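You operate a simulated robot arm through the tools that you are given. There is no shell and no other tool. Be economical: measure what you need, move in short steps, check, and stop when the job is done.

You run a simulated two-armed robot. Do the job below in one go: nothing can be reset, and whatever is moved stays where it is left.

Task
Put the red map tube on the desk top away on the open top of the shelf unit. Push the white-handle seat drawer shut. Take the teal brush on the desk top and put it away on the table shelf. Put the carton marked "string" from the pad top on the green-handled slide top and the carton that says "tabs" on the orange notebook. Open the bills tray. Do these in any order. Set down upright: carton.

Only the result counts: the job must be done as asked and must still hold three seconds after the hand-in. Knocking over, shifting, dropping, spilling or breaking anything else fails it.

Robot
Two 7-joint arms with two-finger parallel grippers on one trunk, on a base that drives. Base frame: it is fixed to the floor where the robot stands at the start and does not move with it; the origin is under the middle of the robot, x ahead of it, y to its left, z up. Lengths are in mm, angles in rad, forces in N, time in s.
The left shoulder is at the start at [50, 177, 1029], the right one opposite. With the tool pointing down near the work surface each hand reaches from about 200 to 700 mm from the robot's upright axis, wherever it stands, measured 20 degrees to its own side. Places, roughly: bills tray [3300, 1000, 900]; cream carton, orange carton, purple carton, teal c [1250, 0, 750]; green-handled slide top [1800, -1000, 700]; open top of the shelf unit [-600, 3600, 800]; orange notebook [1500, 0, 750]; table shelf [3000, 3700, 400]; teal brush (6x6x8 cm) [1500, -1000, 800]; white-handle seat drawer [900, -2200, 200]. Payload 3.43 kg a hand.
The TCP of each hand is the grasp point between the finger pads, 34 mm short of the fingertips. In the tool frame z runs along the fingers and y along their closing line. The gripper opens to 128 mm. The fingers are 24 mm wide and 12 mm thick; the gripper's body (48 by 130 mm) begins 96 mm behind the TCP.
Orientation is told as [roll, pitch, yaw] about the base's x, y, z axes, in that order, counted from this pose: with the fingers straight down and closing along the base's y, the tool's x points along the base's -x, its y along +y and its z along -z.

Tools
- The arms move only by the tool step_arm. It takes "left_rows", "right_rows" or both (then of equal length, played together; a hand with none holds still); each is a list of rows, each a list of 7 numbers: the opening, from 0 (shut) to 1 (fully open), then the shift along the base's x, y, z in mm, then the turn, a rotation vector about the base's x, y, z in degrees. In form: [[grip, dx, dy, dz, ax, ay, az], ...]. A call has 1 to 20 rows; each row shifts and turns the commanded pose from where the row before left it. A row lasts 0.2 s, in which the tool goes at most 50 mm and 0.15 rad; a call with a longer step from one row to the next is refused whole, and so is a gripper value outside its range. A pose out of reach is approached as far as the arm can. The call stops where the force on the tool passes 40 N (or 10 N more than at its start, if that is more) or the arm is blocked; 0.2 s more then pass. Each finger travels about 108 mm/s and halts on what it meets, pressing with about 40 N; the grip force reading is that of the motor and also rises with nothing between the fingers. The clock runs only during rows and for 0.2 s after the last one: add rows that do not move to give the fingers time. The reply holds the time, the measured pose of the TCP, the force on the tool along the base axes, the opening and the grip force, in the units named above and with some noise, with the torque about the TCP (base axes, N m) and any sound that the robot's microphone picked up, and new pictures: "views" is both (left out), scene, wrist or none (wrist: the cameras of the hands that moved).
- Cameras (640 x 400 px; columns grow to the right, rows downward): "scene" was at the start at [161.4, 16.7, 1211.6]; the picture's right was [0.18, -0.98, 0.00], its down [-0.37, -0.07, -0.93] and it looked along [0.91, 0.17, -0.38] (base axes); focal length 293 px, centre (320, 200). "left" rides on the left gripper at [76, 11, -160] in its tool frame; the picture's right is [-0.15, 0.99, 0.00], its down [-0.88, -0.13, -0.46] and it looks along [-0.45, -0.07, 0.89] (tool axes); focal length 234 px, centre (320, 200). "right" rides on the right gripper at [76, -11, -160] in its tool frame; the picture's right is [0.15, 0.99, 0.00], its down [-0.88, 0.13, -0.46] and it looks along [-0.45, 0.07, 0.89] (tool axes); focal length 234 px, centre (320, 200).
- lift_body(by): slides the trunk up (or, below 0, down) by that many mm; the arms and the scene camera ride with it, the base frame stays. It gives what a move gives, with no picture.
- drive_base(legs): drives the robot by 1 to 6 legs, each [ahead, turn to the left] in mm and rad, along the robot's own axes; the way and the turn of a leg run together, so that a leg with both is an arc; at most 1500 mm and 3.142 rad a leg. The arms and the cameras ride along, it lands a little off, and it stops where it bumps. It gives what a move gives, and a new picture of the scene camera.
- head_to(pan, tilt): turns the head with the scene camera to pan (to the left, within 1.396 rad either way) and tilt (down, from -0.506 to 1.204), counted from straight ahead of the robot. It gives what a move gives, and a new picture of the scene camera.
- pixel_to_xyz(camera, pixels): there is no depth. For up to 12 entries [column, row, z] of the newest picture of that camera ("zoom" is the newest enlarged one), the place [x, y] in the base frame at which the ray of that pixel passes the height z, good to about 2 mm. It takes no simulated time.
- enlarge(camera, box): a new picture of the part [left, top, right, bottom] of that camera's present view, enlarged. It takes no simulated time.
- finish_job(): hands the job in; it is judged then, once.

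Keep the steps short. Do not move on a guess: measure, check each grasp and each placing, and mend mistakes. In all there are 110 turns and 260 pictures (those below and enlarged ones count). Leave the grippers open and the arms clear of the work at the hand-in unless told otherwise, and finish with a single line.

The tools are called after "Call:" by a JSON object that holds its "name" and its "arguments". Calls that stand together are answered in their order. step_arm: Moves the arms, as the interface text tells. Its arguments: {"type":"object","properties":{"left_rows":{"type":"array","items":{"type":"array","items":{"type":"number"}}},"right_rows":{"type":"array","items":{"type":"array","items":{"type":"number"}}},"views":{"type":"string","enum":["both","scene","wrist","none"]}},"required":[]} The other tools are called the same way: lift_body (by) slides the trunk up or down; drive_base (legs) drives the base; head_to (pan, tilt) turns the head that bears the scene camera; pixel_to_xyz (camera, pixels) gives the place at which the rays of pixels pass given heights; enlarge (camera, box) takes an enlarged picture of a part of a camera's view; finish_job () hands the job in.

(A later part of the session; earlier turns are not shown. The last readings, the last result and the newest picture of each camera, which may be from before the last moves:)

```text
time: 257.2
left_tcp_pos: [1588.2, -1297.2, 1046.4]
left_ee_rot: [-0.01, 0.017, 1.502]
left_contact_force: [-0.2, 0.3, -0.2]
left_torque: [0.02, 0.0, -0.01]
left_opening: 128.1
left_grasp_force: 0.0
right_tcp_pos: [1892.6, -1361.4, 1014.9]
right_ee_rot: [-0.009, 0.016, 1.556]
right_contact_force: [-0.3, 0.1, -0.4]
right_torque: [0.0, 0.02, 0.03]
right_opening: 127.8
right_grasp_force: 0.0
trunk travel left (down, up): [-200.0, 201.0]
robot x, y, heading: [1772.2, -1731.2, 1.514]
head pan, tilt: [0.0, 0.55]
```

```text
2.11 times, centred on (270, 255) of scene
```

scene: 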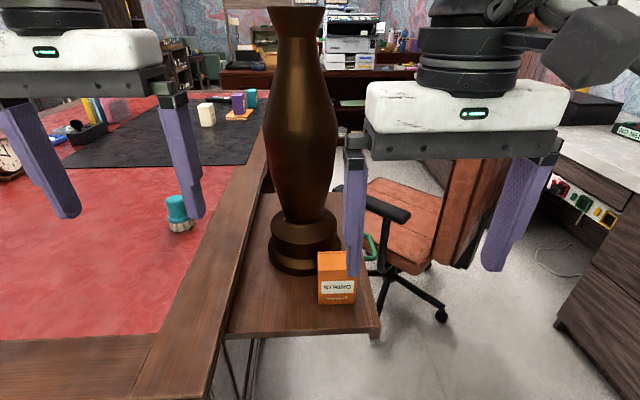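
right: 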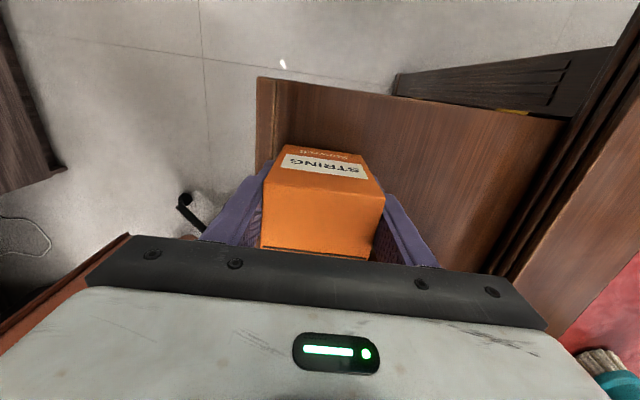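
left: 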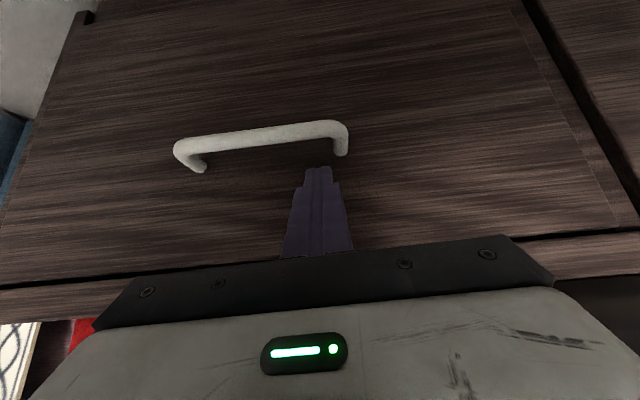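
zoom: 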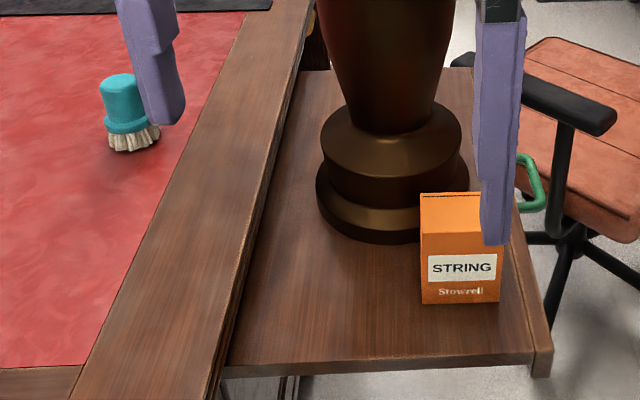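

STRING carton stands on the leaf. Next the brush at ≈(1480,-1000). Reposition to about (1660,-1615).

Call:
{"name": "drive_base", "arguments": {"legs": [[0, 0.82], [160, 0], [0, -0.77]]}}

Call:
{"name": "head_to", "arguments": {"pan": 0.2, "tilt": 0.55}}

```text
time: 262.7
left_tcp_pos: [1459.4, -1192.1, 1046.8]
left_ee_rot: [-0.009, 0.018, 1.552]
left_contact_force: [-0.3, -0.4, -0.4]
left_torque: [0.04, 0.01, 0.03]
left_opening: 127.8
left_grasp_force: 0.0
right_tcp_pos: [1763.2, -1241.0, 1013.7]
right_ee_rot: [-0.009, 0.015, 1.605]
right_contact_force: [-0.4, 0.3, -0.3]
right_torque: [-0.02, 0.02, 0.05]
right_opening: 128.3
right_grasp_force: 0.1
trunk travel left (down, up): [-200.0, 201.0]
robot x, y, heading: [1659.0, -1621.3, 1.565]
head pan, tilt: [0.0, 0.55]
```

scene: 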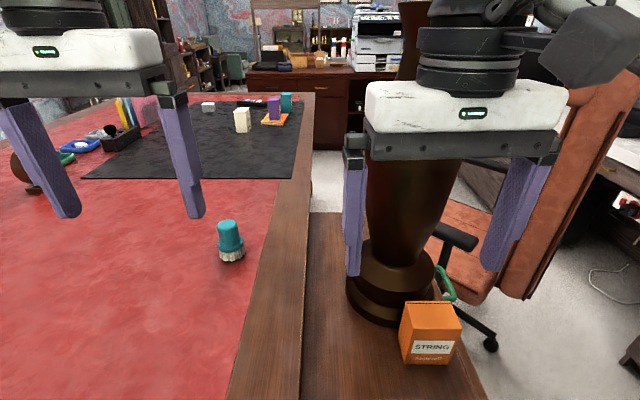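

```text
time: 263.4
left_tcp_pos: [1458.8, -1192.7, 1046.9]
left_ee_rot: [-0.008, 0.018, 1.55]
left_contact_force: [-0.4, -0.8, -0.3]
left_torque: [-0.01, 0.02, 0.0]
left_opening: 127.8
left_grasp_force: 0.0
right_tcp_pos: [1765.1, -1241.3, 1015.4]
right_ee_rot: [-0.009, 0.015, 1.605]
right_contact_force: [0.0, 0.0, 0.0]
right_torque: [-0.01, 0.01, -0.01]
right_opening: 128.1
right_grasp_force: 0.1
trunk travel left (down, up): [-200.0, 201.0]
robot x, y, heading: [1659.5, -1619.4, 1.572]
head pan, tilt: [0.201, 0.55]
```

scene: 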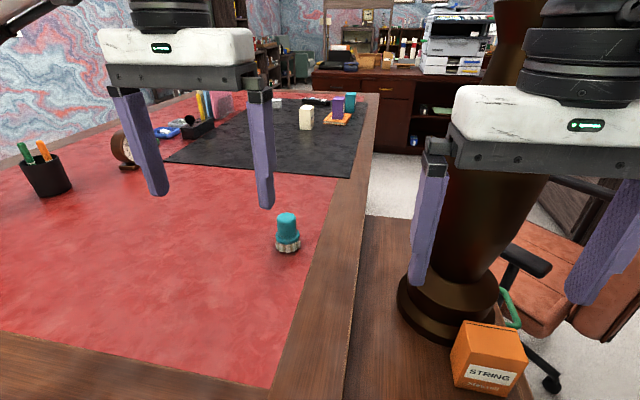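

Measure the brush and move the left hand over it.

Call:
{"name": "pixel_to_xyz", "arguments": {"camera": "scene", "pixels": [[288, 253, 780], [288, 246, 780], [275, 247, 780], [301, 247, 780], [287, 216, 860], [277, 220, 850], [297, 220, 850]]}}

Call:
{"name": "enlarge", "arguments": {"camera": "scene", "box": [240, 190, 340, 270]}}

Call:
{"name": "step_arm", "arguments": {"left_rows": [[1, 5, 40, -10, 0, 0, 0], [1, 5, 40, -15, 0, 0, 0], [1, 5, 40, -20, 0, 0, 0], [1, 0, 20, -20, 0, 0, 0], [0.8, 0, 0, -20, 0, 0, 0]], "views": "wrist"}}

```text
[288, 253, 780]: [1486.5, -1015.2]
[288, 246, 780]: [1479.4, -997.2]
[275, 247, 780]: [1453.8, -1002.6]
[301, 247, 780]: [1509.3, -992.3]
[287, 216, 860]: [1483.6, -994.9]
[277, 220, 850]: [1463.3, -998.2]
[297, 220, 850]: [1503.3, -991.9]
```

```text
5.00 times, centred on (290, 230) of scene
```

zoom: 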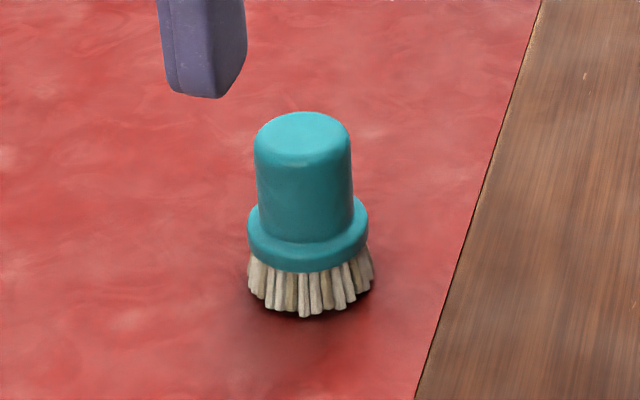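

```text
time: 264.6
left_tcp_pos: [1474.5, -1051.6, 962.4]
left_ee_rot: [-0.009, 0.016, 1.551]
left_contact_force: [0.5, -0.6, -0.2]
left_torque: [-0.01, 0.01, 0.03]
left_opening: 102.5
left_grasp_force: 0.0
right_tcp_pos: [1763.6, -1241.8, 1015.1]
right_ee_rot: [-0.008, 0.016, 1.605]
right_contact_force: [-0.1, 0.2, 0.7]
right_torque: [-0.01, -0.02, -0.01]
right_opening: 127.9
right_grasp_force: 0.1
trunk travel left (down, up): [-200.0, 201.0]
robot x, y, heading: [1656.8, -1617.2, 1.569]
head pan, tilt: [0.201, 0.55]
```

left: 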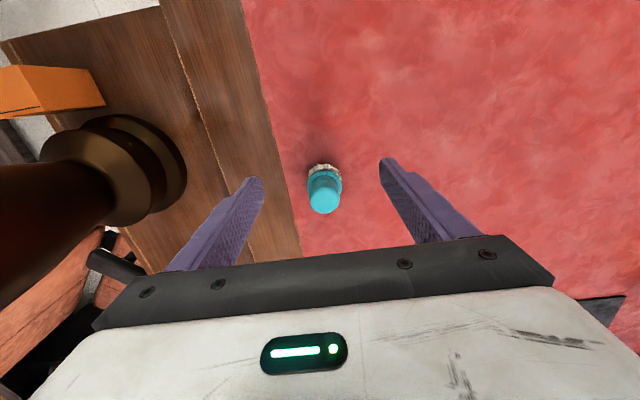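

Call:
{"name": "pixel_to_xyz", "arguments": {"camera": "left", "pixels": [[324, 198, 860], [324, 198, 850], [324, 165, 785]]}}

Call:
{"name": "step_arm", "arguments": {"left_rows": [[0.8, 4, 30, -20, 0, 0, 0], [0.8, 4, 26, -20, 0, 0, 0], [0.8, 0, 0, -30, 0, 0, 0], [0.8, 0, 0, 0, 0, 0, 0]], "views": "wrist"}}

```text
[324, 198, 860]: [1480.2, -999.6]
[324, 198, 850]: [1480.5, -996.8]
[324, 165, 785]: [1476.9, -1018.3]
```

```text
time: 265.6
left_tcp_pos: [1481.4, -995.1, 891.9]
left_ee_rot: [-0.009, 0.016, 1.551]
left_contact_force: [0.0, 0.6, -1.8]
left_torque: [-0.02, -0.03, 0.04]
left_opening: 102.6
left_grasp_force: 0.1
right_tcp_pos: [1764.3, -1241.7, 1013.9]
right_ee_rot: [-0.008, 0.016, 1.607]
right_contact_force: [0.6, 0.4, -0.9]
right_torque: [0.01, 0.01, 0.03]
right_opening: 128.1
right_grasp_force: 0.1
trunk travel left (down, up): [-200.0, 201.0]
robot x, y, heading: [1661.2, -1618.5, 1.569]
head pan, tilt: [0.201, 0.55]
```

left: 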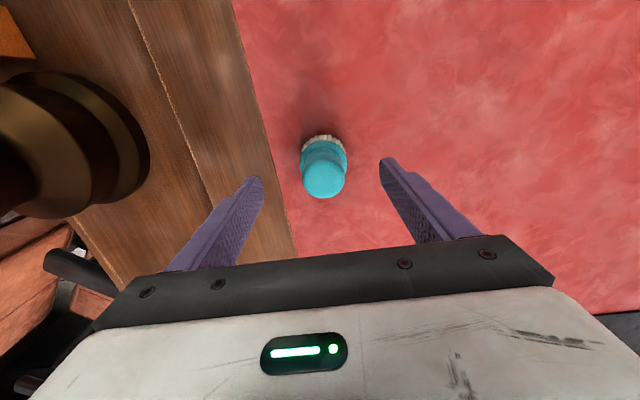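

Call:
{"name": "pixel_to_xyz", "arguments": {"camera": "left", "pixels": [[324, 181, 857], [324, 181, 845], [324, 140, 782], [320, 195, 857]]}}

Call:
{"name": "pixel_to_xyz", "arguments": {"camera": "scene", "pixels": [[287, 216, 850], [288, 240, 795]]}}

```text
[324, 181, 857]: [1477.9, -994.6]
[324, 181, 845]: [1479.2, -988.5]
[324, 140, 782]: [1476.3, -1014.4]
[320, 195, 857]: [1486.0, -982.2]
```

```text
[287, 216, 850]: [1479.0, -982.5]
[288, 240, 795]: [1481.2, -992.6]
```

Brush centre ≈(1480,-992), under the hand. Lower to z≈842 and close.

Call:
{"name": "step_arm", "arguments": {"left_rows": [[0.8, -1, 3, -25, 0, 0, 0], [0.8, 0, 0, -25, 0, 0, 0], [0.2, 0, 0, 0, 0, 0, 0], [0.2, 0, 0, 0, 0, 0, 0], [0.2, 0, 0, 0, 0, 0, 0], [0.2, 0, 0, 0, 0, 0, 0]], "views": "wrist"}}

```text
time: 267.0
left_tcp_pos: [1481.4, -993.5, 841.9]
left_ee_rot: [-0.011, 0.017, 1.552]
left_contact_force: [0.4, 0.4, -0.6]
left_torque: [0.02, -0.01, -0.03]
left_opening: 49.9
left_grasp_force: 40.0
right_tcp_pos: [1763.3, -1241.9, 1015.0]
right_ee_rot: [-0.008, 0.019, 1.606]
right_contact_force: [-0.5, 0.8, 0.1]
right_torque: [-0.02, 0.01, -0.02]
right_opening: 128.3
right_grasp_force: 0.1
trunk travel left (down, up): [-200.0, 201.0]
robot x, y, heading: [1658.4, -1618.7, 1.572]
head pan, tilt: [0.201, 0.55]
```

left: 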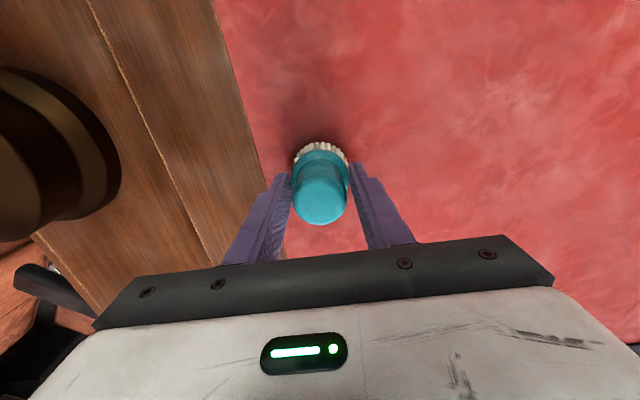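

Brush held (50 mm). Lift and draw back.

Call:
{"name": "step_arm", "arguments": {"left_rows": [[0.2, 0, 0, 30, 0, 0, 0], [0.2, 0, -10, 40, 0, 0, 0], [0.2, 0, -30, 35, 0, 0, 0], [0.2, 0, -40, 25, 0, 0, 0], [0.2, 0, -40, 25, 0, 0, 0], [0.2, 0, -40, 25, 0, 0, 0], [0.2, 0, -40, 20, 0, 0, 0], [0.2, 0, -40, 10, 0, 0, 0], [0.2, 0, -40, 0, 0, 0, 0]], "right_rows": [[1, 0, 0, 10, 0, 0, 0], [1, 0, 0, 10, 0, 0, 0], [1, 0, 0, 10, 0, 0, 0], [1, 0, 0, 0, 0, 0, 0], [1, 0, 0, 0, 0, 0, 0], [1, 0, 0, 0, 0, 0, 0], [1, 0, 0, 0, 0, 0, 0], [1, 0, 0, 0, 0, 0, 0], [1, 0, 0, 0, 0, 0, 0]], "views": "wrist"}}

```text
time: 269.0
left_tcp_pos: [1481.1, -1273.4, 1052.0]
left_ee_rot: [-0.009, 0.019, 1.552]
left_contact_force: [0.3, 0.0, -0.3]
left_torque: [0.02, -0.02, 0.0]
left_opening: 50.2
left_grasp_force: 40.2
right_tcp_pos: [1763.4, -1240.8, 1043.8]
right_ee_rot: [-0.008, 0.016, 1.606]
right_contact_force: [-1.1, 0.0, -0.3]
right_torque: [-0.02, -0.03, -0.01]
right_opening: 127.7
right_grasp_force: 0.0
trunk travel left (down, up): [-200.0, 201.0]
robot x, y, heading: [1660.6, -1617.2, 1.566]
head pan, tilt: [0.201, 0.55]
```

right: 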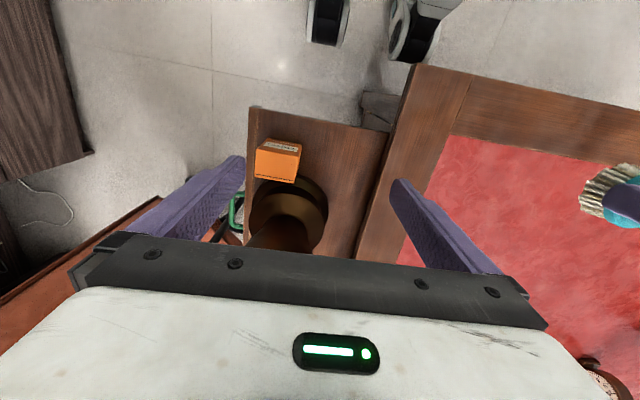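
left: 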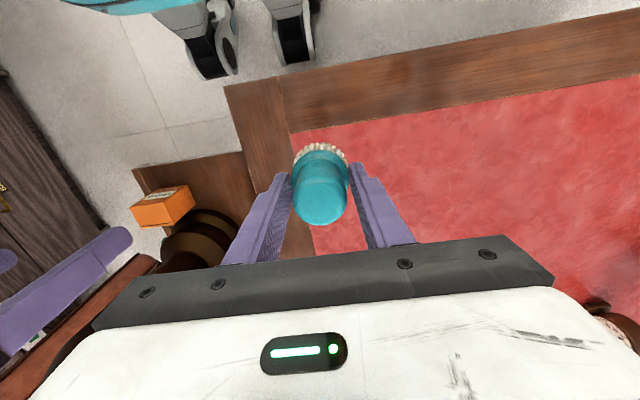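

Back off, then retrace the west side and go north.

Call:
{"name": "drive_base", "arguments": {"legs": [[-100, 0], [0, 1.575], [1500, 0], [150, 0], [0, -1.571], [1300, 0]]}}

Call:
{"name": "drive_base", "arguments": {"legs": [[1500, 0], [1500, 0]]}}

Call:
{"name": "head_to", "arguments": {"pan": -0.7, "tilt": 0.35}}

```text
time: 291.8
left_tcp_pos: [-140.6, -30.0, 1051.6]
left_ee_rot: [-0.008, 0.018, 1.559]
left_contact_force: [0.3, -0.3, -0.5]
left_torque: [-0.02, -0.01, 0.0]
left_opening: 49.3
left_grasp_force: 40.1
right_tcp_pos: [142.1, 6.0, 1044.7]
right_ee_rot: [-0.01, 0.013, 1.612]
right_contact_force: [-0.2, 0.5, -0.4]
right_torque: [-0.02, 0.0, 0.03]
right_opening: 128.1
right_grasp_force: 0.0
trunk travel left (down, up): [-200.0, 201.0]
robot x, y, heading: [39.0, -374.9, 1.58]
head pan, tilt: [0.201, 0.55]
```

scene: 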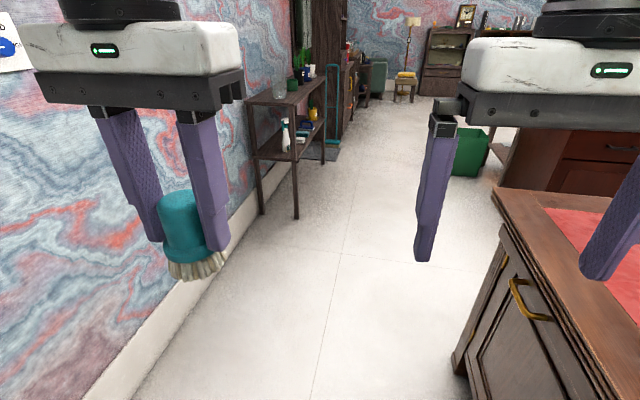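

```text
time: 306.4
left_tcp_pos: [-112.2, 2998.5, 1051.0]
left_ee_rot: [-0.009, 0.017, 1.533]
left_contact_force: [0.3, 0.8, -1.1]
left_torque: [0.01, 0.01, 0.0]
left_opening: 49.2
left_grasp_force: 39.7
right_tcp_pos: [171.1, 3026.4, 1044.0]
right_ee_rot: [-0.01, 0.015, 1.587]
right_contact_force: [0.5, -0.1, 0.4]
right_torque: [0.02, -0.03, 0.01]
right_opening: 128.2
right_grasp_force: 0.1
trunk travel left (down, up): [-200.0, 201.0]
robot x, y, heading: [61.5, 2653.4, 1.556]
head pan, tilt: [0.201, 0.55]
```

scene: 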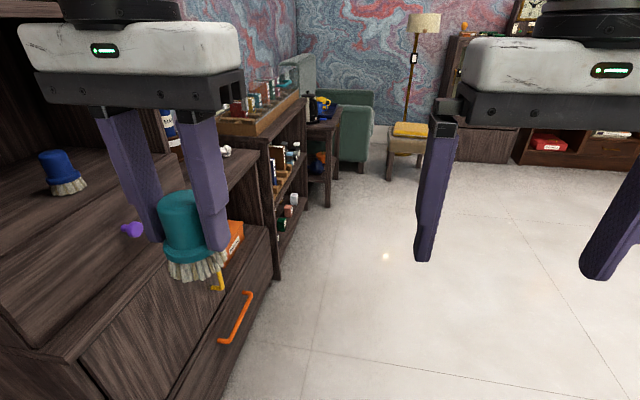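

```text
time: 307.6
left_tcp_pos: [-112.9, 2996.4, 1052.0]
left_ee_rot: [-0.01, 0.018, 1.53]
left_contact_force: [-0.6, -0.1, -0.3]
left_torque: [0.01, 0.03, 0.0]
left_opening: 49.0
left_grasp_force: 40.5
right_tcp_pos: [168.7, 3025.6, 1043.3]
right_ee_rot: [-0.009, 0.016, 1.588]
right_contact_force: [-0.6, -0.5, 0.4]
right_torque: [0.0, -0.01, 0.0]
right_opening: 128.0
right_grasp_force: 0.1
trunk travel left (down, up): [-200.0, 201.0]
robot x, y, heading: [59.8, 2650.2, 1.552]
head pan, tilt: [-0.7, 0.351]
```

scene: 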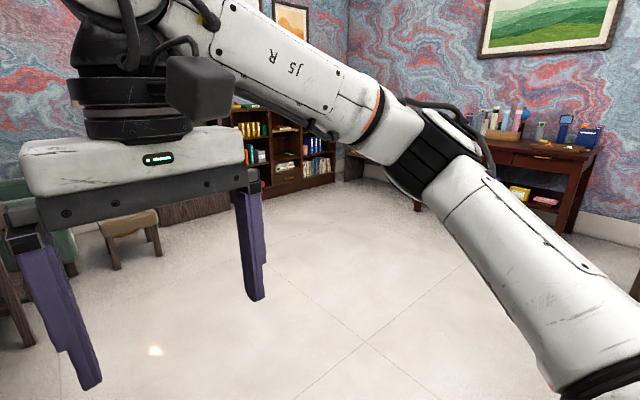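

A table with a lower shelf stands at the east wall. Head for it across the open floor.

Call:
{"name": "drive_base", "arguments": {"legs": [[300, 0], [0, -1.245], [1300, 0]]}}

Call:
{"name": "head_to", "arguments": {"pan": 0.0, "tilt": 0.4}}

Call:
{"name": "enlarge", "arguments": {"camera": "scene", "box": [200, 80, 480, 280]}}

```text
time: 318.8
left_tcp_pos: [1584.8, 3600.6, 1051.3]
left_ee_rot: [-0.009, 0.016, 0.275]
left_contact_force: [-0.5, 0.3, -0.5]
left_torque: [0.02, 0.0, -0.02]
left_opening: 49.2
left_grasp_force: 40.2
right_tcp_pos: [1697.7, 3340.9, 1043.6]
right_ee_rot: [-0.009, 0.015, 0.33]
right_contact_force: [0.2, -0.6, -1.0]
right_torque: [0.0, 0.01, 0.0]
right_opening: 128.1
right_grasp_force: 0.2
trunk travel left (down, up): [-200.0, 201.0]
robot x, y, heading: [1306.2, 3330.0, 0.291]
head pan, tilt: [-0.7, 0.351]
```

scene: 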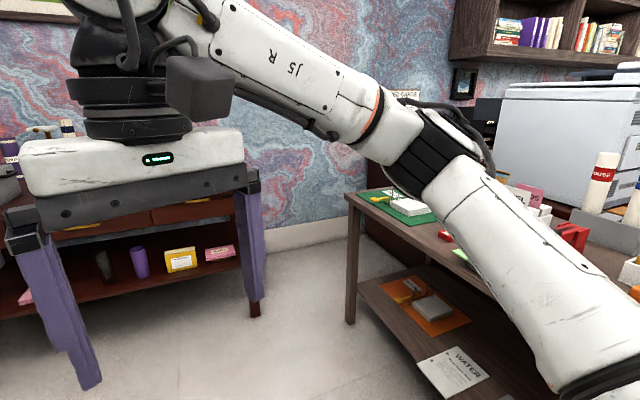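

```text
time: 319.9
left_tcp_pos: [1585.2, 3601.9, 1050.4]
left_ee_rot: [-0.01, 0.019, 0.276]
left_contact_force: [0.0, -0.7, -0.7]
left_torque: [-0.06, -0.04, -0.01]
left_opening: 49.1
left_grasp_force: 39.9
right_tcp_pos: [1700.0, 3340.4, 1043.9]
right_ee_rot: [-0.01, 0.014, 0.33]
right_contact_force: [0.4, -1.5, 0.4]
right_torque: [0.02, -0.01, 0.01]
right_opening: 127.9
right_grasp_force: 0.0
trunk travel left (down, up): [-200.0, 201.0]
robot x, y, heading: [1306.7, 3332.0, 0.29]
head pan, tilt: [0.0, 0.4]
```

scene: 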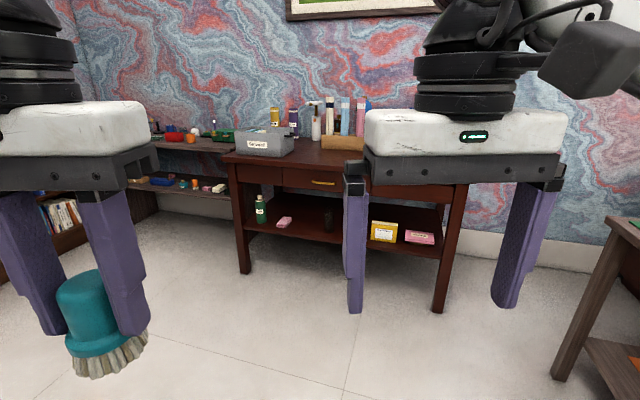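

```text
2.00 times, centred on (340, 180) of scene
```

zoom: 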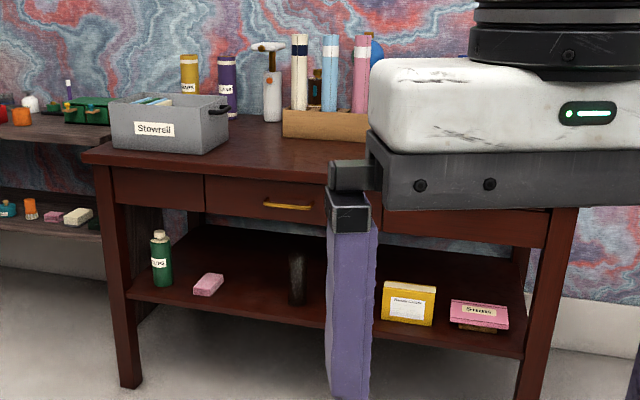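

The table shelf (z≈400) has a free spot between the pink eraser (283,222) and the dark cup (330,220). Measure the table legs and shelf items.

Call:
{"name": "pixel_to_xyz", "arguments": {"camera": "scene", "pixels": [[243, 273, 0], [438, 311, 0], [223, 157, 780], [465, 184, 780], [247, 229, 400], [441, 258, 400], [262, 222, 400], [284, 227, 400], [328, 232, 400], [383, 241, 400], [305, 205, 400]]}}

Call:
{"name": "drive_base", "arguments": {"legs": [[700, 0]]}}

Call:
{"name": "head_to", "arguments": {"pan": -0.1, "tilt": 0.6}}

```text
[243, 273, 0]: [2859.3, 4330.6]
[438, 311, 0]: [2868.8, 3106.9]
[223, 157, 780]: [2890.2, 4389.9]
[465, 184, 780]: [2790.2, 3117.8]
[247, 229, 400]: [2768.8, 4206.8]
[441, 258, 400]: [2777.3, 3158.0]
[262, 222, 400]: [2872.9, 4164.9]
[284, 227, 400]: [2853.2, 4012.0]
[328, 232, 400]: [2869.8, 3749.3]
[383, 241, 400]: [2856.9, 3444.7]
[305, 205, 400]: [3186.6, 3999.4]
```

```text
time: 323.8
left_tcp_pos: [2261.4, 3801.9, 1051.5]
left_ee_rot: [-0.01, 0.016, 0.274]
left_contact_force: [0.4, 0.1, -0.9]
left_torque: [0.01, 0.02, 0.01]
left_opening: 48.9
left_grasp_force: 40.2
right_tcp_pos: [2375.1, 3541.6, 1043.5]
right_ee_rot: [-0.009, 0.016, 0.326]
right_contact_force: [-0.5, -0.5, -0.9]
right_torque: [-0.01, 0.02, -0.01]
right_opening: 128.3
right_grasp_force: 0.1
trunk travel left (down, up): [-200.0, 201.0]
robot x, y, heading: [1983.0, 3531.4, 0.297]
head pan, tilt: [0.0, 0.4]
```

scene: 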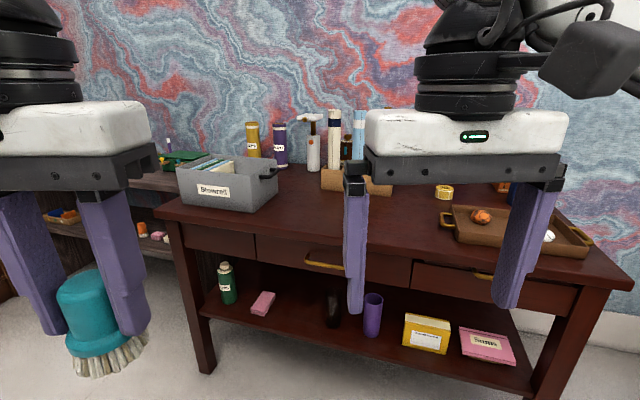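

```text
time: 324.5
left_tcp_pos: [2261.8, 3801.7, 1051.5]
left_ee_rot: [-0.008, 0.017, 0.273]
left_contact_force: [-0.1, 0.0, -0.4]
left_torque: [-0.01, 0.01, 0.05]
left_opening: 49.1
left_grasp_force: 39.5
right_tcp_pos: [2374.4, 3542.3, 1044.8]
right_ee_rot: [-0.008, 0.015, 0.326]
right_contact_force: [0.2, 0.0, -0.2]
right_torque: [-0.01, 0.01, -0.01]
right_opening: 127.9
right_grasp_force: 0.0
trunk travel left (down, up): [-200.0, 201.0]
robot x, y, heading: [1981.7, 3529.2, 0.296]
head pan, tilt: [-0.099, 0.6]
```

scene: 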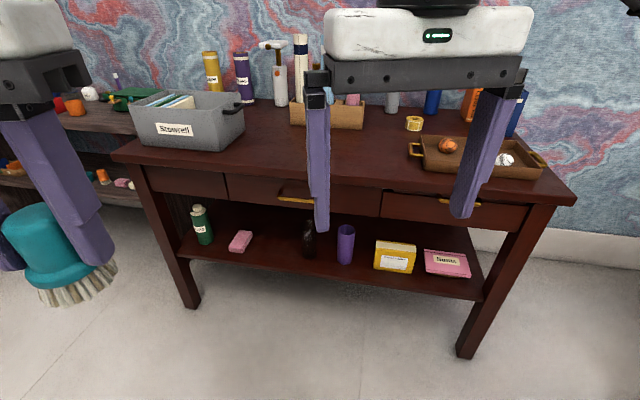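

Call:
{"name": "pixel_to_xyz", "arguments": {"camera": "scene", "pixels": [[240, 252, 400], [251, 233, 400], [309, 257, 400], [345, 263, 400], [275, 250, 400], [280, 263, 400], [196, 306, 0], [465, 357, 0], [113, 155, 780], [575, 203, 780], [185, 252, 400], [480, 298, 400]]}}

Call:
{"name": "enlarge", "arguments": {"camera": "scene", "box": [160, 180, 400, 310]}}

```text
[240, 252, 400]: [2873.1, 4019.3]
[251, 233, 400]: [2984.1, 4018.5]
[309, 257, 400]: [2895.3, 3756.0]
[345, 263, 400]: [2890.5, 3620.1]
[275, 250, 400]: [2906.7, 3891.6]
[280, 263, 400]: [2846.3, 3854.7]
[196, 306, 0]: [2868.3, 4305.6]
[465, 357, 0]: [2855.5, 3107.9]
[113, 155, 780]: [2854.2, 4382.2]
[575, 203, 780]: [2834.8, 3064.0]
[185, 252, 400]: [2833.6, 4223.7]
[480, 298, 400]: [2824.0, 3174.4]
```

```text
2.67 times, centred on (280, 245) of scene
```

zoom: 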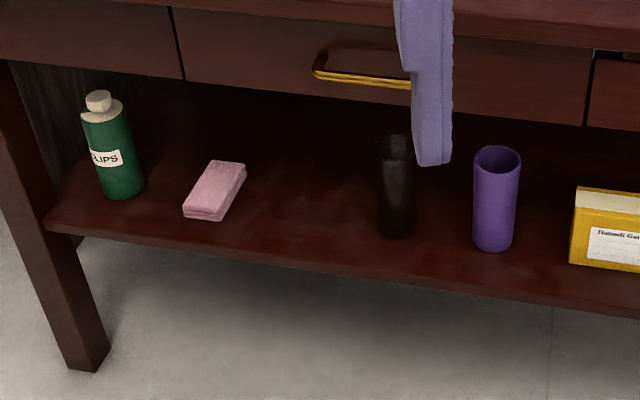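

Triangulation gives shelf z≈373, front edge x≈2865; free slot y≈3800–3985. I'll square up at about (2330,3750).

Call:
{"name": "drive_base", "arguments": {"legs": [[0, 0.268], [405, 0], [0, -0.562]]}}

Call:
{"name": "head_to", "arguments": {"pan": 0.1, "tilt": 0.75}}

```text
time: 329.4
left_tcp_pos: [2674.5, 3915.1, 1052.6]
left_ee_rot: [-0.009, 0.017, -0.03]
left_contact_force: [-0.2, -0.6, -1.4]
left_torque: [0.02, -0.04, -0.02]
left_opening: 48.9
left_grasp_force: 40.3
right_tcp_pos: [2703.6, 3633.4, 1044.2]
right_ee_rot: [-0.008, 0.015, 0.022]
right_contact_force: [0.2, 0.6, 0.1]
right_torque: [0.06, -0.01, 0.0]
right_opening: 127.8
right_grasp_force: 0.0
trunk travel left (down, up): [-200.0, 201.0]
robot x, y, heading: [2326.1, 3741.5, -0.02]
head pan, tilt: [-0.099, 0.6]
```

scene: 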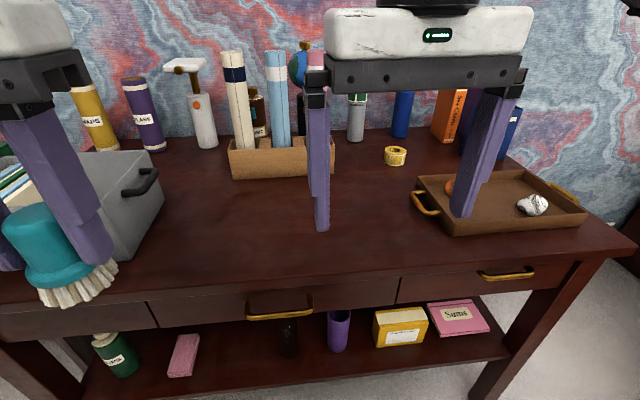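

```text
time: 330.2
left_tcp_pos: [2673.6, 3914.5, 1051.3]
left_ee_rot: [-0.008, 0.016, -0.031]
left_contact_force: [0.4, -1.4, -0.3]
left_torque: [0.01, -0.03, -0.01]
left_opening: 49.0
left_grasp_force: 39.9
right_tcp_pos: [2703.7, 3633.7, 1044.0]
right_ee_rot: [-0.009, 0.014, 0.022]
right_contact_force: [-0.4, 0.0, -0.7]
right_torque: [0.0, 0.01, -0.04]
right_opening: 128.0
right_grasp_force: 0.1
trunk travel left (down, up): [-200.0, 201.0]
robot x, y, heading: [2327.0, 3741.4, -0.014]
head pan, tilt: [0.099, 0.75]
```

scene: 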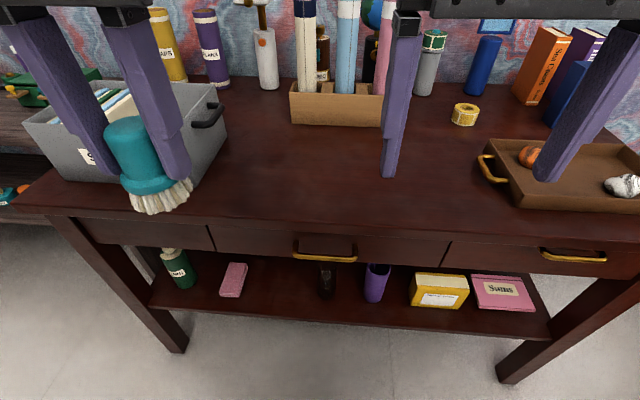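

Call:
{"name": "pixel_to_xyz", "arguments": {"camera": "scene", "pixels": [[220, 296, 373], [243, 297, 373], [247, 265, 373], [327, 298, 373], [336, 292, 373], [280, 318, 373], [280, 300, 373], [165, 352, 0], [280, 225, 780], [325, 258, 650]]}}

Call:
{"name": "lift_body", "arguments": {"by": -195}}

```text
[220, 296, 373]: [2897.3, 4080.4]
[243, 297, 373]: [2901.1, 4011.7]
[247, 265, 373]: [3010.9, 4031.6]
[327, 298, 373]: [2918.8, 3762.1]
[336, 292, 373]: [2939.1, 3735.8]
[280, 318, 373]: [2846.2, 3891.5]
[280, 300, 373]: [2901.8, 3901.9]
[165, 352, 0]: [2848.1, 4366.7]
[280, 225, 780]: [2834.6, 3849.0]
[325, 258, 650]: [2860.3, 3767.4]
```

```text
time: 332.3
left_tcp_pos: [2673.7, 3915.4, 856.7]
left_ee_rot: [-0.009, 0.017, -0.031]
left_contact_force: [-1.0, 0.4, -1.3]
left_torque: [0.03, 0.01, 0.01]
left_opening: 48.8
left_grasp_force: 40.8
right_tcp_pos: [2702.7, 3633.7, 848.9]
right_ee_rot: [-0.01, 0.017, 0.021]
right_contact_force: [-1.0, 0.5, -0.1]
right_torque: [0.01, 0.0, 0.03]
right_opening: 128.0
right_grasp_force: 0.0
trunk travel left (down, up): [-5.0, 396.0]
robot x, y, heading: [2326.0, 3742.8, -0.018]
head pan, tilt: [0.099, 0.75]
```

Slot confirmed y 3795–4012. To keep clear of the table, back off 250, swing the left hand to near-horizontal while lowering, then approach by driving.

Call:
{"name": "drive_base", "arguments": {"legs": [[-250, 0.0], [0, 0.018]]}}

Call:
{"name": "step_arm", "arguments": {"left_rows": [[0.2, 25, -1, -15, 0, -8, 0], [0.2, 20, -1, -30, 0, -8, 0], [0.2, 20, -1, -35, 0, -8, 0], [0.2, 15, -1, -40, 0, -8, 0], [0.2, 15, -1, -40, 0, -8, 0], [0.2, 15, -1, -40, 0, -8, 0], [0.2, 15, -1, -40, 0, -8, 0], [0.2, 10, -1, -40, 0, -8, 0], [0.2, 10, -1, -40, 0, -8, 0], [0.2, 10, -1, -40, 0, -8, 0], [0.2, 0, 0, -30, 0, 0, 0]], "views": "both"}}

```text
time: 334.5
left_tcp_pos: [2420.5, 3924.7, 856.3]
left_ee_rot: [-0.009, 0.018, -0.017]
left_contact_force: [0.2, -0.4, -1.7]
left_torque: [-0.04, -0.01, -0.02]
left_opening: 49.1
left_grasp_force: 40.0
right_tcp_pos: [2453.3, 3642.1, 850.1]
right_ee_rot: [-0.011, 0.015, 0.036]
right_contact_force: [-0.6, 1.0, -0.3]
right_torque: [-0.04, -0.01, 0.01]
right_opening: 127.9
right_grasp_force: 0.1
trunk travel left (down, up): [-5.0, 396.0]
robot x, y, heading: [2074.0, 3743.3, -0.0]
head pan, tilt: [0.099, 0.75]
```

scene: 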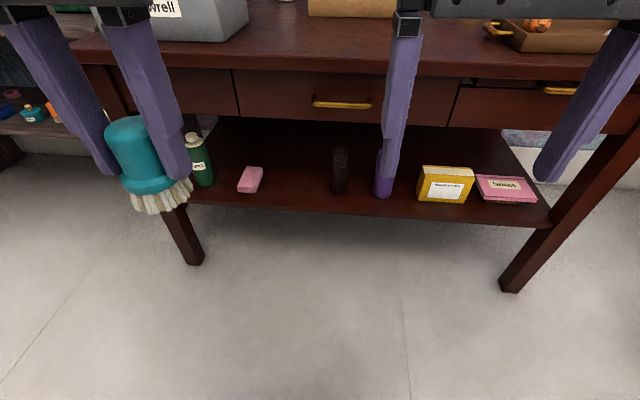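

```text
time: 336.9
left_tcp_pos: [2545.4, 3915.5, 589.2]
left_ee_rot: [0.003, -0.962, -0.021]
left_contact_force: [-1.7, 3.4, -2.8]
left_torque: [-0.16, -0.33, -0.26]
left_opening: 49.1
left_grasp_force: 39.7
left hand out of reach, approached as far as the arm can: row 8, 9, 10
right_tcp_pos: [2453.0, 3642.5, 849.4]
right_ee_rot: [-0.009, 0.015, 0.036]
right_contact_force: [0.0, 0.1, 0.1]
right_torque: [0.0, -0.02, -0.01]
right_opening: 128.2
right_grasp_force: 0.0
trunk travel left (down, up): [-5.0, 396.0]
robot x, y, heading: [2078.1, 3743.8, 0.001]
head pan, tilt: [0.099, 0.75]
```

scene: 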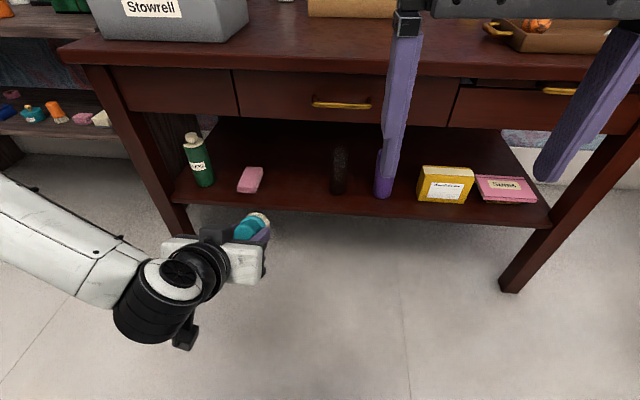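
left: 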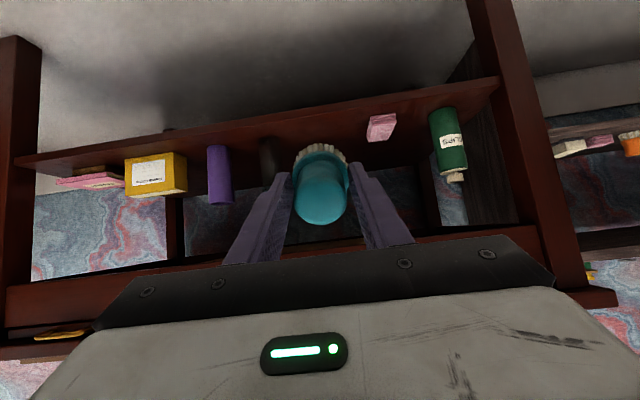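

The arm can't go fully horizontal here. A 32° tilt suffices: the brush will rock upright on release. Rotate back 23° and lower to z≈470.

Call:
{"name": "step_arm", "arguments": {"left_rows": [[0.2, 0, -2, -10, 0, 7.7, 0], [0.2, 0, -2, -20, 0, 7.7, 0], [0.2, 0, -2, -25, 0, 7.6, 0], [0.2, 0, -2, -25, 0, 0, 0], [0.2, 0, -2, -25, 0, 0, 0], [0.2, 0, -2, -15, 0, 0, 0], [0.2, 0, 0, 0, 0, 0, 0]], "views": "both"}}

```text
time: 338.5
left_tcp_pos: [2545.5, 3906.0, 466.7]
left_ee_rot: [0.005, -0.56, -0.02]
left_contact_force: [-0.2, -0.6, -0.1]
left_torque: [0.0, -0.01, 0.05]
left_opening: 49.0
left_grasp_force: 39.9
right_tcp_pos: [2453.8, 3643.5, 848.8]
right_ee_rot: [-0.008, 0.015, 0.037]
right_contact_force: [-1.0, -0.1, -0.5]
right_torque: [0.03, 0.0, -0.01]
right_opening: 128.1
right_grasp_force: 0.1
trunk travel left (down, up): [-5.0, 396.0]
robot x, y, heading: [2075.3, 3750.2, -0.004]
head pan, tilt: [0.099, 0.75]
```

scene: 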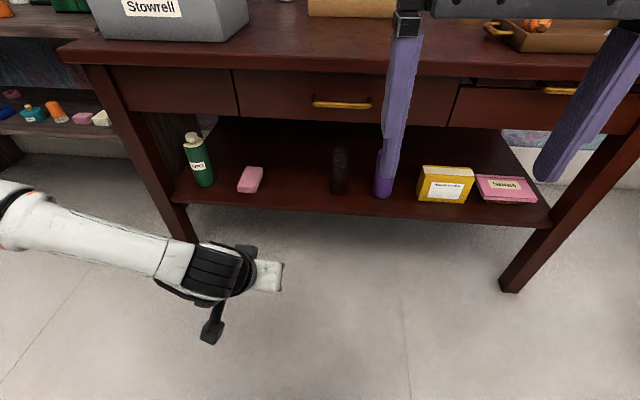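
left: 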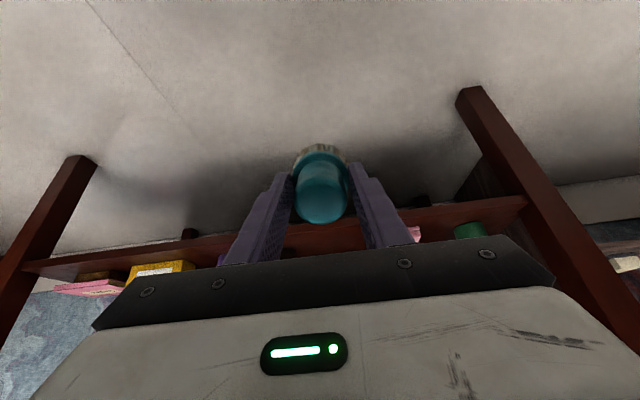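

Raise 20 mm for margin and drive 250 ahead, then check from the scene.

Call:
{"name": "step_arm", "arguments": {"left_rows": [[0.2, 0, -1, 20, 0, 0, 0], [0.2, 0, 0, 0, 0, 0, 0], [0.2, 0, 0, 0, 0, 0, 0]], "right_rows": [[1, -30, 0, 30, 0, 0, 0], [1, -30, 0, 30, 0, 0, 0], [1, -20, 0, 20, 0, 0, 0]], "views": "none"}}

Call:
{"name": "drive_base", "arguments": {"legs": [[240, 0]]}}

Call:
{"name": "head_to", "arguments": {"pan": 0.3, "tilt": 0.95}}

Call:
{"name": "enlarge", "arguments": {"camera": "left", "box": [0, 0, 640, 400]}}

```text
time: 339.3
left_tcp_pos: [2546.9, 3903.6, 487.9]
left_ee_rot: [0.005, -0.56, -0.021]
left_contact_force: [-0.4, 0.4, -1.3]
left_torque: [0.02, 0.0, 0.02]
left_opening: 49.0
left_grasp_force: 39.6
right_tcp_pos: [2375.6, 3641.1, 928.3]
right_ee_rot: [-0.008, 0.015, 0.037]
right_contact_force: [0.1, 0.3, 0.7]
right_torque: [0.0, -0.01, 0.0]
right_opening: 128.0
right_grasp_force: 0.0
trunk travel left (down, up): [-5.0, 396.0]
robot x, y, heading: [2080.0, 3744.5, 0.006]
head pan, tilt: [0.099, 0.75]
```

```text
time: 341.0
left_tcp_pos: [2786.4, 3904.7, 487.0]
left_ee_rot: [0.002, -0.559, -0.019]
left_contact_force: [-0.3, -0.1, -1.1]
left_torque: [0.01, 0.01, 0.01]
left_opening: 48.7
left_grasp_force: 39.9
right_tcp_pos: [2615.8, 3640.8, 928.3]
right_ee_rot: [-0.009, 0.016, 0.039]
right_contact_force: [-0.3, -0.6, -0.8]
right_torque: [-0.01, -0.01, -0.01]
right_opening: 128.0
right_grasp_force: 0.0
trunk travel left (down, up): [-5.0, 396.0]
robot x, y, heading: [2315.5, 3744.4, -0.002]
head pan, tilt: [0.099, 0.75]
```

scene: 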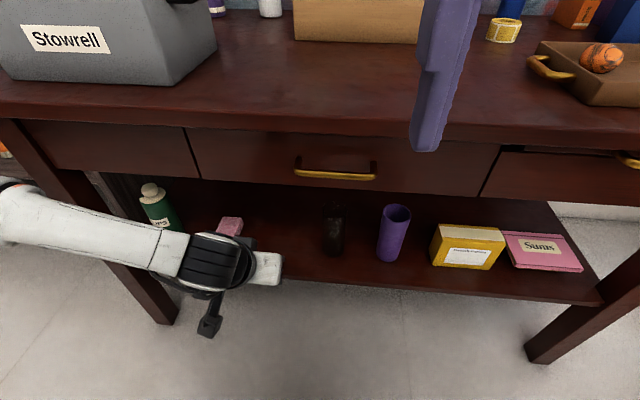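

```text
time: 341.8
left_tcp_pos: [2785.0, 3904.6, 488.6]
left_ee_rot: [0.005, -0.561, -0.02]
left_contact_force: [0.2, 0.6, -0.9]
left_torque: [0.03, 0.0, 0.0]
left_opening: 49.2
left_grasp_force: 39.9
right_tcp_pos: [2615.7, 3643.1, 928.0]
right_ee_rot: [-0.009, 0.016, 0.039]
right_contact_force: [-1.0, -0.4, 1.1]
right_torque: [0.0, -0.02, -0.01]
right_opening: 127.9
right_grasp_force: 0.0
trunk travel left (down, up): [-5.0, 396.0]
robot x, y, heading: [2315.6, 3745.6, 0.004]
head pan, tilt: [0.3, 0.949]
```

scene: 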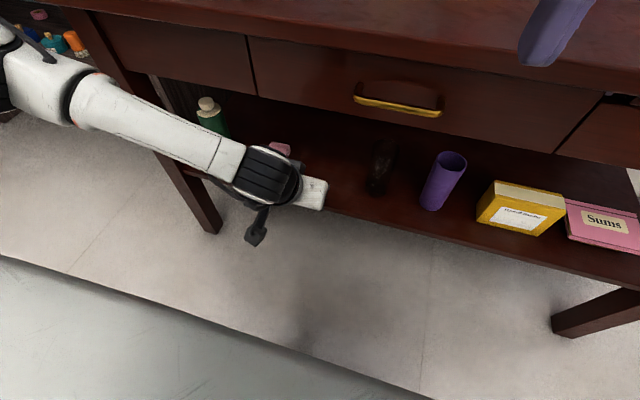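

```text
1.00 times, centred on (320, 200) of left
```

zoom: 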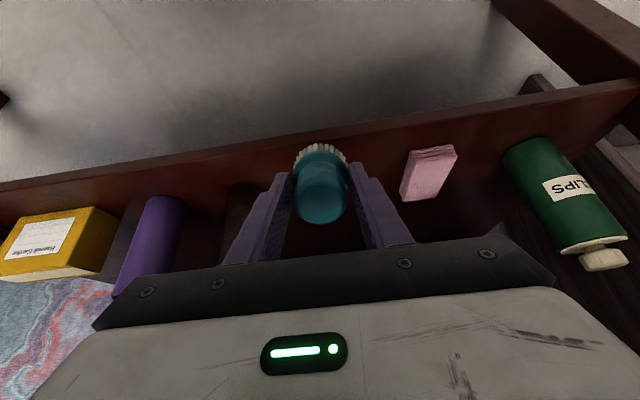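

Check the shelf edge in the wrist view: the front edge passes about (230,155) and the eraser base (402,195).

Call:
{"name": "pixel_to_xyz", "arguments": {"camera": "left", "pixels": [[230, 160, 373], [230, 160, 390], [230, 160, 360], [402, 193, 373], [402, 193, 390], [228, 185, 373], [450, 128, 373]]}}

Call:
{"name": "enlarge", "arguments": {"camera": "left", "box": [180, 80, 480, 260]}}

```text
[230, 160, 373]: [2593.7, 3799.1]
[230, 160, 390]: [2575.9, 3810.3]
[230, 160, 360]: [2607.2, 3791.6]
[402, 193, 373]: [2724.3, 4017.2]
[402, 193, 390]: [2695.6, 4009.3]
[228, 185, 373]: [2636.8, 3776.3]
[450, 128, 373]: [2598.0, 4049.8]
```

```text
2.13 times, centred on (330, 170) of left
```

zoom: 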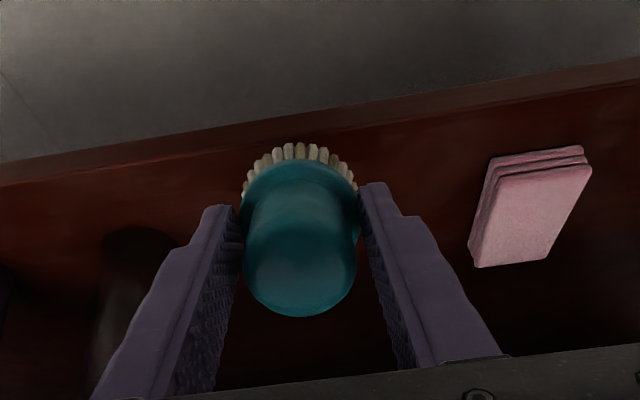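

Call:
{"name": "pixel_to_xyz", "arguments": {"camera": "zoom", "pixels": [[200, 150, 373], [200, 150, 390], [200, 150, 355], [490, 162, 373], [490, 162, 390], [590, 155, 373], [300, 150, 400], [470, 265, 400]]}}

```text
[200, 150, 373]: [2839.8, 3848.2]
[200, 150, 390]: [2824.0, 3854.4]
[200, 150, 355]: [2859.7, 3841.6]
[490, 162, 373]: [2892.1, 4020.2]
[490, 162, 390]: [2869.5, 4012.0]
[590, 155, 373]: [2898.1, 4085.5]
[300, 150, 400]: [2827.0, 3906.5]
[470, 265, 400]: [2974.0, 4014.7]
```

Shelf z≈373 and edge x≈2840 confirmed. Drive 88 mm further in.

Call:
{"name": "drive_base", "arguments": {"legs": [[88, 0]]}}

Call:
{"name": "step_arm", "arguments": {"left_rows": [[0.2, 0, 0, -15, 0, 0, 0], [0.2, 0, 0, -12, 0, 0, 0], [0.2, 0, 0, -5, 0, 0, 0], [0.2, 0, 0, -3, 0, 0, 0]], "views": "wrist"}}

```text
time: 342.9
left_tcp_pos: [2871.9, 3904.5, 487.6]
left_ee_rot: [0.004, -0.559, -0.019]
left_contact_force: [-0.2, -0.6, -1.1]
left_torque: [-0.02, 0.05, 0.0]
left_opening: 48.8
left_grasp_force: 40.0
right_tcp_pos: [2701.8, 3641.2, 929.0]
right_ee_rot: [-0.009, 0.015, 0.038]
right_contact_force: [-0.1, -0.6, 0.7]
right_torque: [-0.01, 0.01, -0.04]
right_opening: 127.9
right_grasp_force: 0.1
trunk travel left (down, up): [-5.0, 396.0]
robot x, y, heading: [2402.4, 3744.2, -0.002]
head pan, tilt: [0.3, 0.949]
```

scene: 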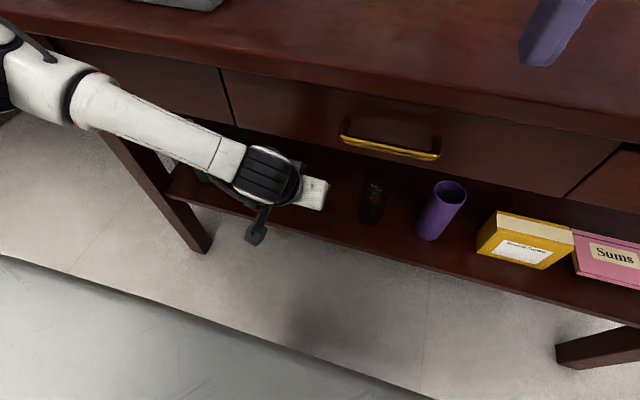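

```text
time: 343.9
left_tcp_pos: [2872.1, 3905.0, 452.7]
left_ee_rot: [0.003, -0.561, -0.018]
left_contact_force: [-0.7, 0.2, -0.8]
left_torque: [-0.01, 0.02, 0.0]
left_opening: 48.7
left_grasp_force: 40.1
right_tcp_pos: [2701.9, 3643.3, 928.5]
right_ee_rot: [-0.008, 0.017, 0.038]
right_contact_force: [0.4, -0.4, -0.3]
right_torque: [0.03, 0.0, 0.03]
right_opening: 128.2
right_grasp_force: 0.0
trunk travel left (down, up): [-5.0, 396.0]
robot x, y, heading: [2400.3, 3746.0, -0.002]
head pan, tilt: [0.3, 0.949]
```

left: 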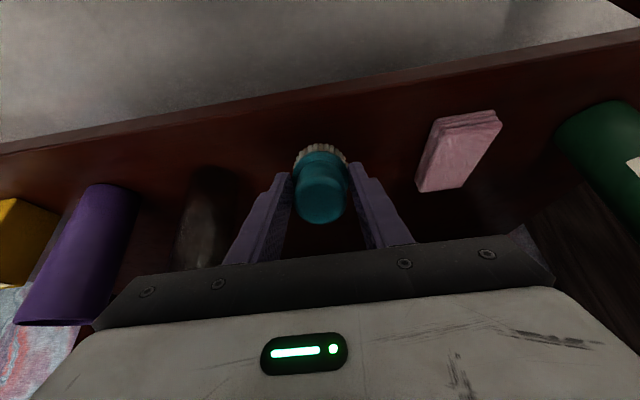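

Creep down until contact.

Call:
{"name": "step_arm", "arguments": {"left_rows": [[0.2, 10, 0, -1, 0, 0, 0], [0.2, 0, 0, -2, 0, 0, 0], [0.2, 0, 0, -2, 0, 0, 0], [0.2, 0, 0, -2, 0, 0, 0], [0.2, 0, 0, -2, 0, 0, 0], [0.2, 0, 0, -2, 0, 0, 0], [0.2, 0, 0, -2, 0, 0, 0]], "views": "wrist"}}

```text
time: 345.5
left_tcp_pos: [2881.6, 3903.5, 440.2]
left_ee_rot: [0.004, -0.56, -0.02]
left_contact_force: [0.6, 0.1, -0.7]
left_torque: [0.0, 0.01, 0.0]
left_opening: 48.8
left_grasp_force: 40.0
right_tcp_pos: [2701.8, 3642.8, 928.2]
right_ee_rot: [-0.007, 0.015, 0.039]
right_contact_force: [0.2, 0.0, -0.5]
right_torque: [-0.01, 0.01, 0.03]
right_opening: 128.2
right_grasp_force: 0.1
trunk travel left (down, up): [-5.0, 396.0]
robot x, y, heading: [2401.9, 3750.0, 0.005]
head pan, tilt: [0.3, 0.949]
```

left: 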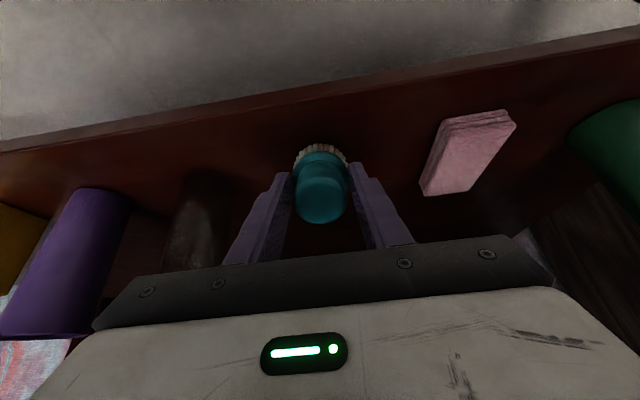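

Not touching yet; continue.

Call:
{"name": "step_arm", "arguments": {"left_rows": [[0.2, 0, 0, -2, 0, 0, 0], [0.2, 0, 0, -2, 0, 0, 0], [0.2, 0, 0, -2, 0, 0, 0], [0.2, 0, 0, -2, 0, 0, 0], [0.2, 0, 0, -2, 0, 0, 0], [0.2, 0, 0, -2, 0, 0, 0], [0.2, 0, 0, -2, 0, 0, 0]], "views": "wrist"}}

```text
time: 347.1
left_tcp_pos: [2883.0, 3904.7, 427.0]
left_ee_rot: [0.001, -0.561, -0.019]
left_contact_force: [-1.3, 1.3, 5.1]
left_torque: [0.03, 0.09, 0.01]
left_opening: 48.7
left_grasp_force: 39.8
right_tcp_pos: [2701.6, 3642.6, 929.2]
right_ee_rot: [-0.008, 0.015, 0.038]
right_contact_force: [0.2, -0.1, 0.0]
right_torque: [0.0, -0.03, 0.01]
right_opening: 128.0
right_grasp_force: 0.0
trunk travel left (down, up): [-5.0, 396.0]
robot x, y, heading: [2400.4, 3745.1, -0.004]
head pan, tilt: [0.3, 0.949]
```

left: 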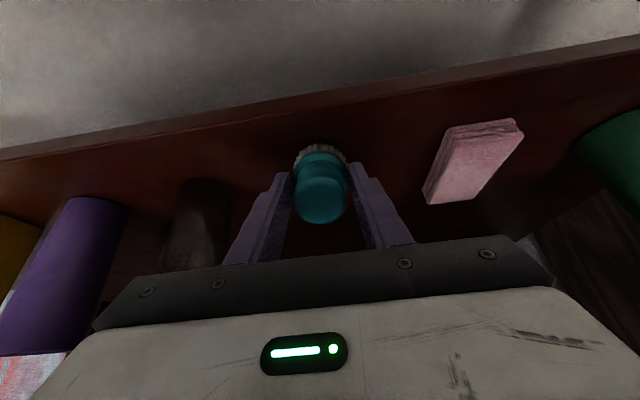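

Contact begins (5 N). Open slowly and let it rock upright.

Call:
{"name": "step_arm", "arguments": {"left_rows": [[0.2, 0, 0, -1, 0, 0, 0], [0.42, 0, 0, 0, 0, 0, 0], [0.5, 0, 0, 0, 0, 0, 0], [0.6, 0, 0, 0, 0, 0, 0], [0.6, 0, 0, 0, 0, 0, 0]], "views": "wrist"}}

```text
time: 348.3
left_tcp_pos: [2881.4, 3905.0, 424.6]
left_ee_rot: [0.004, -0.559, -0.021]
left_contact_force: [0.1, 0.7, -0.1]
left_torque: [-0.03, -0.03, 0.02]
left_opening: 76.9
left_grasp_force: 0.0
right_tcp_pos: [2701.9, 3642.8, 928.2]
right_ee_rot: [-0.009, 0.016, 0.038]
right_contact_force: [0.5, -0.5, -0.1]
right_torque: [0.02, -0.01, 0.0]
right_opening: 127.9
right_grasp_force: 0.1
trunk travel left (down, up): [-5.0, 396.0]
robot x, y, heading: [2403.8, 3744.2, 0.004]
head pan, tilt: [0.3, 0.949]
```

left: 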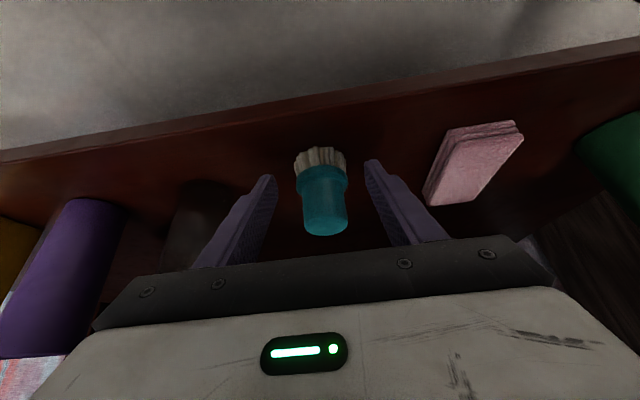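

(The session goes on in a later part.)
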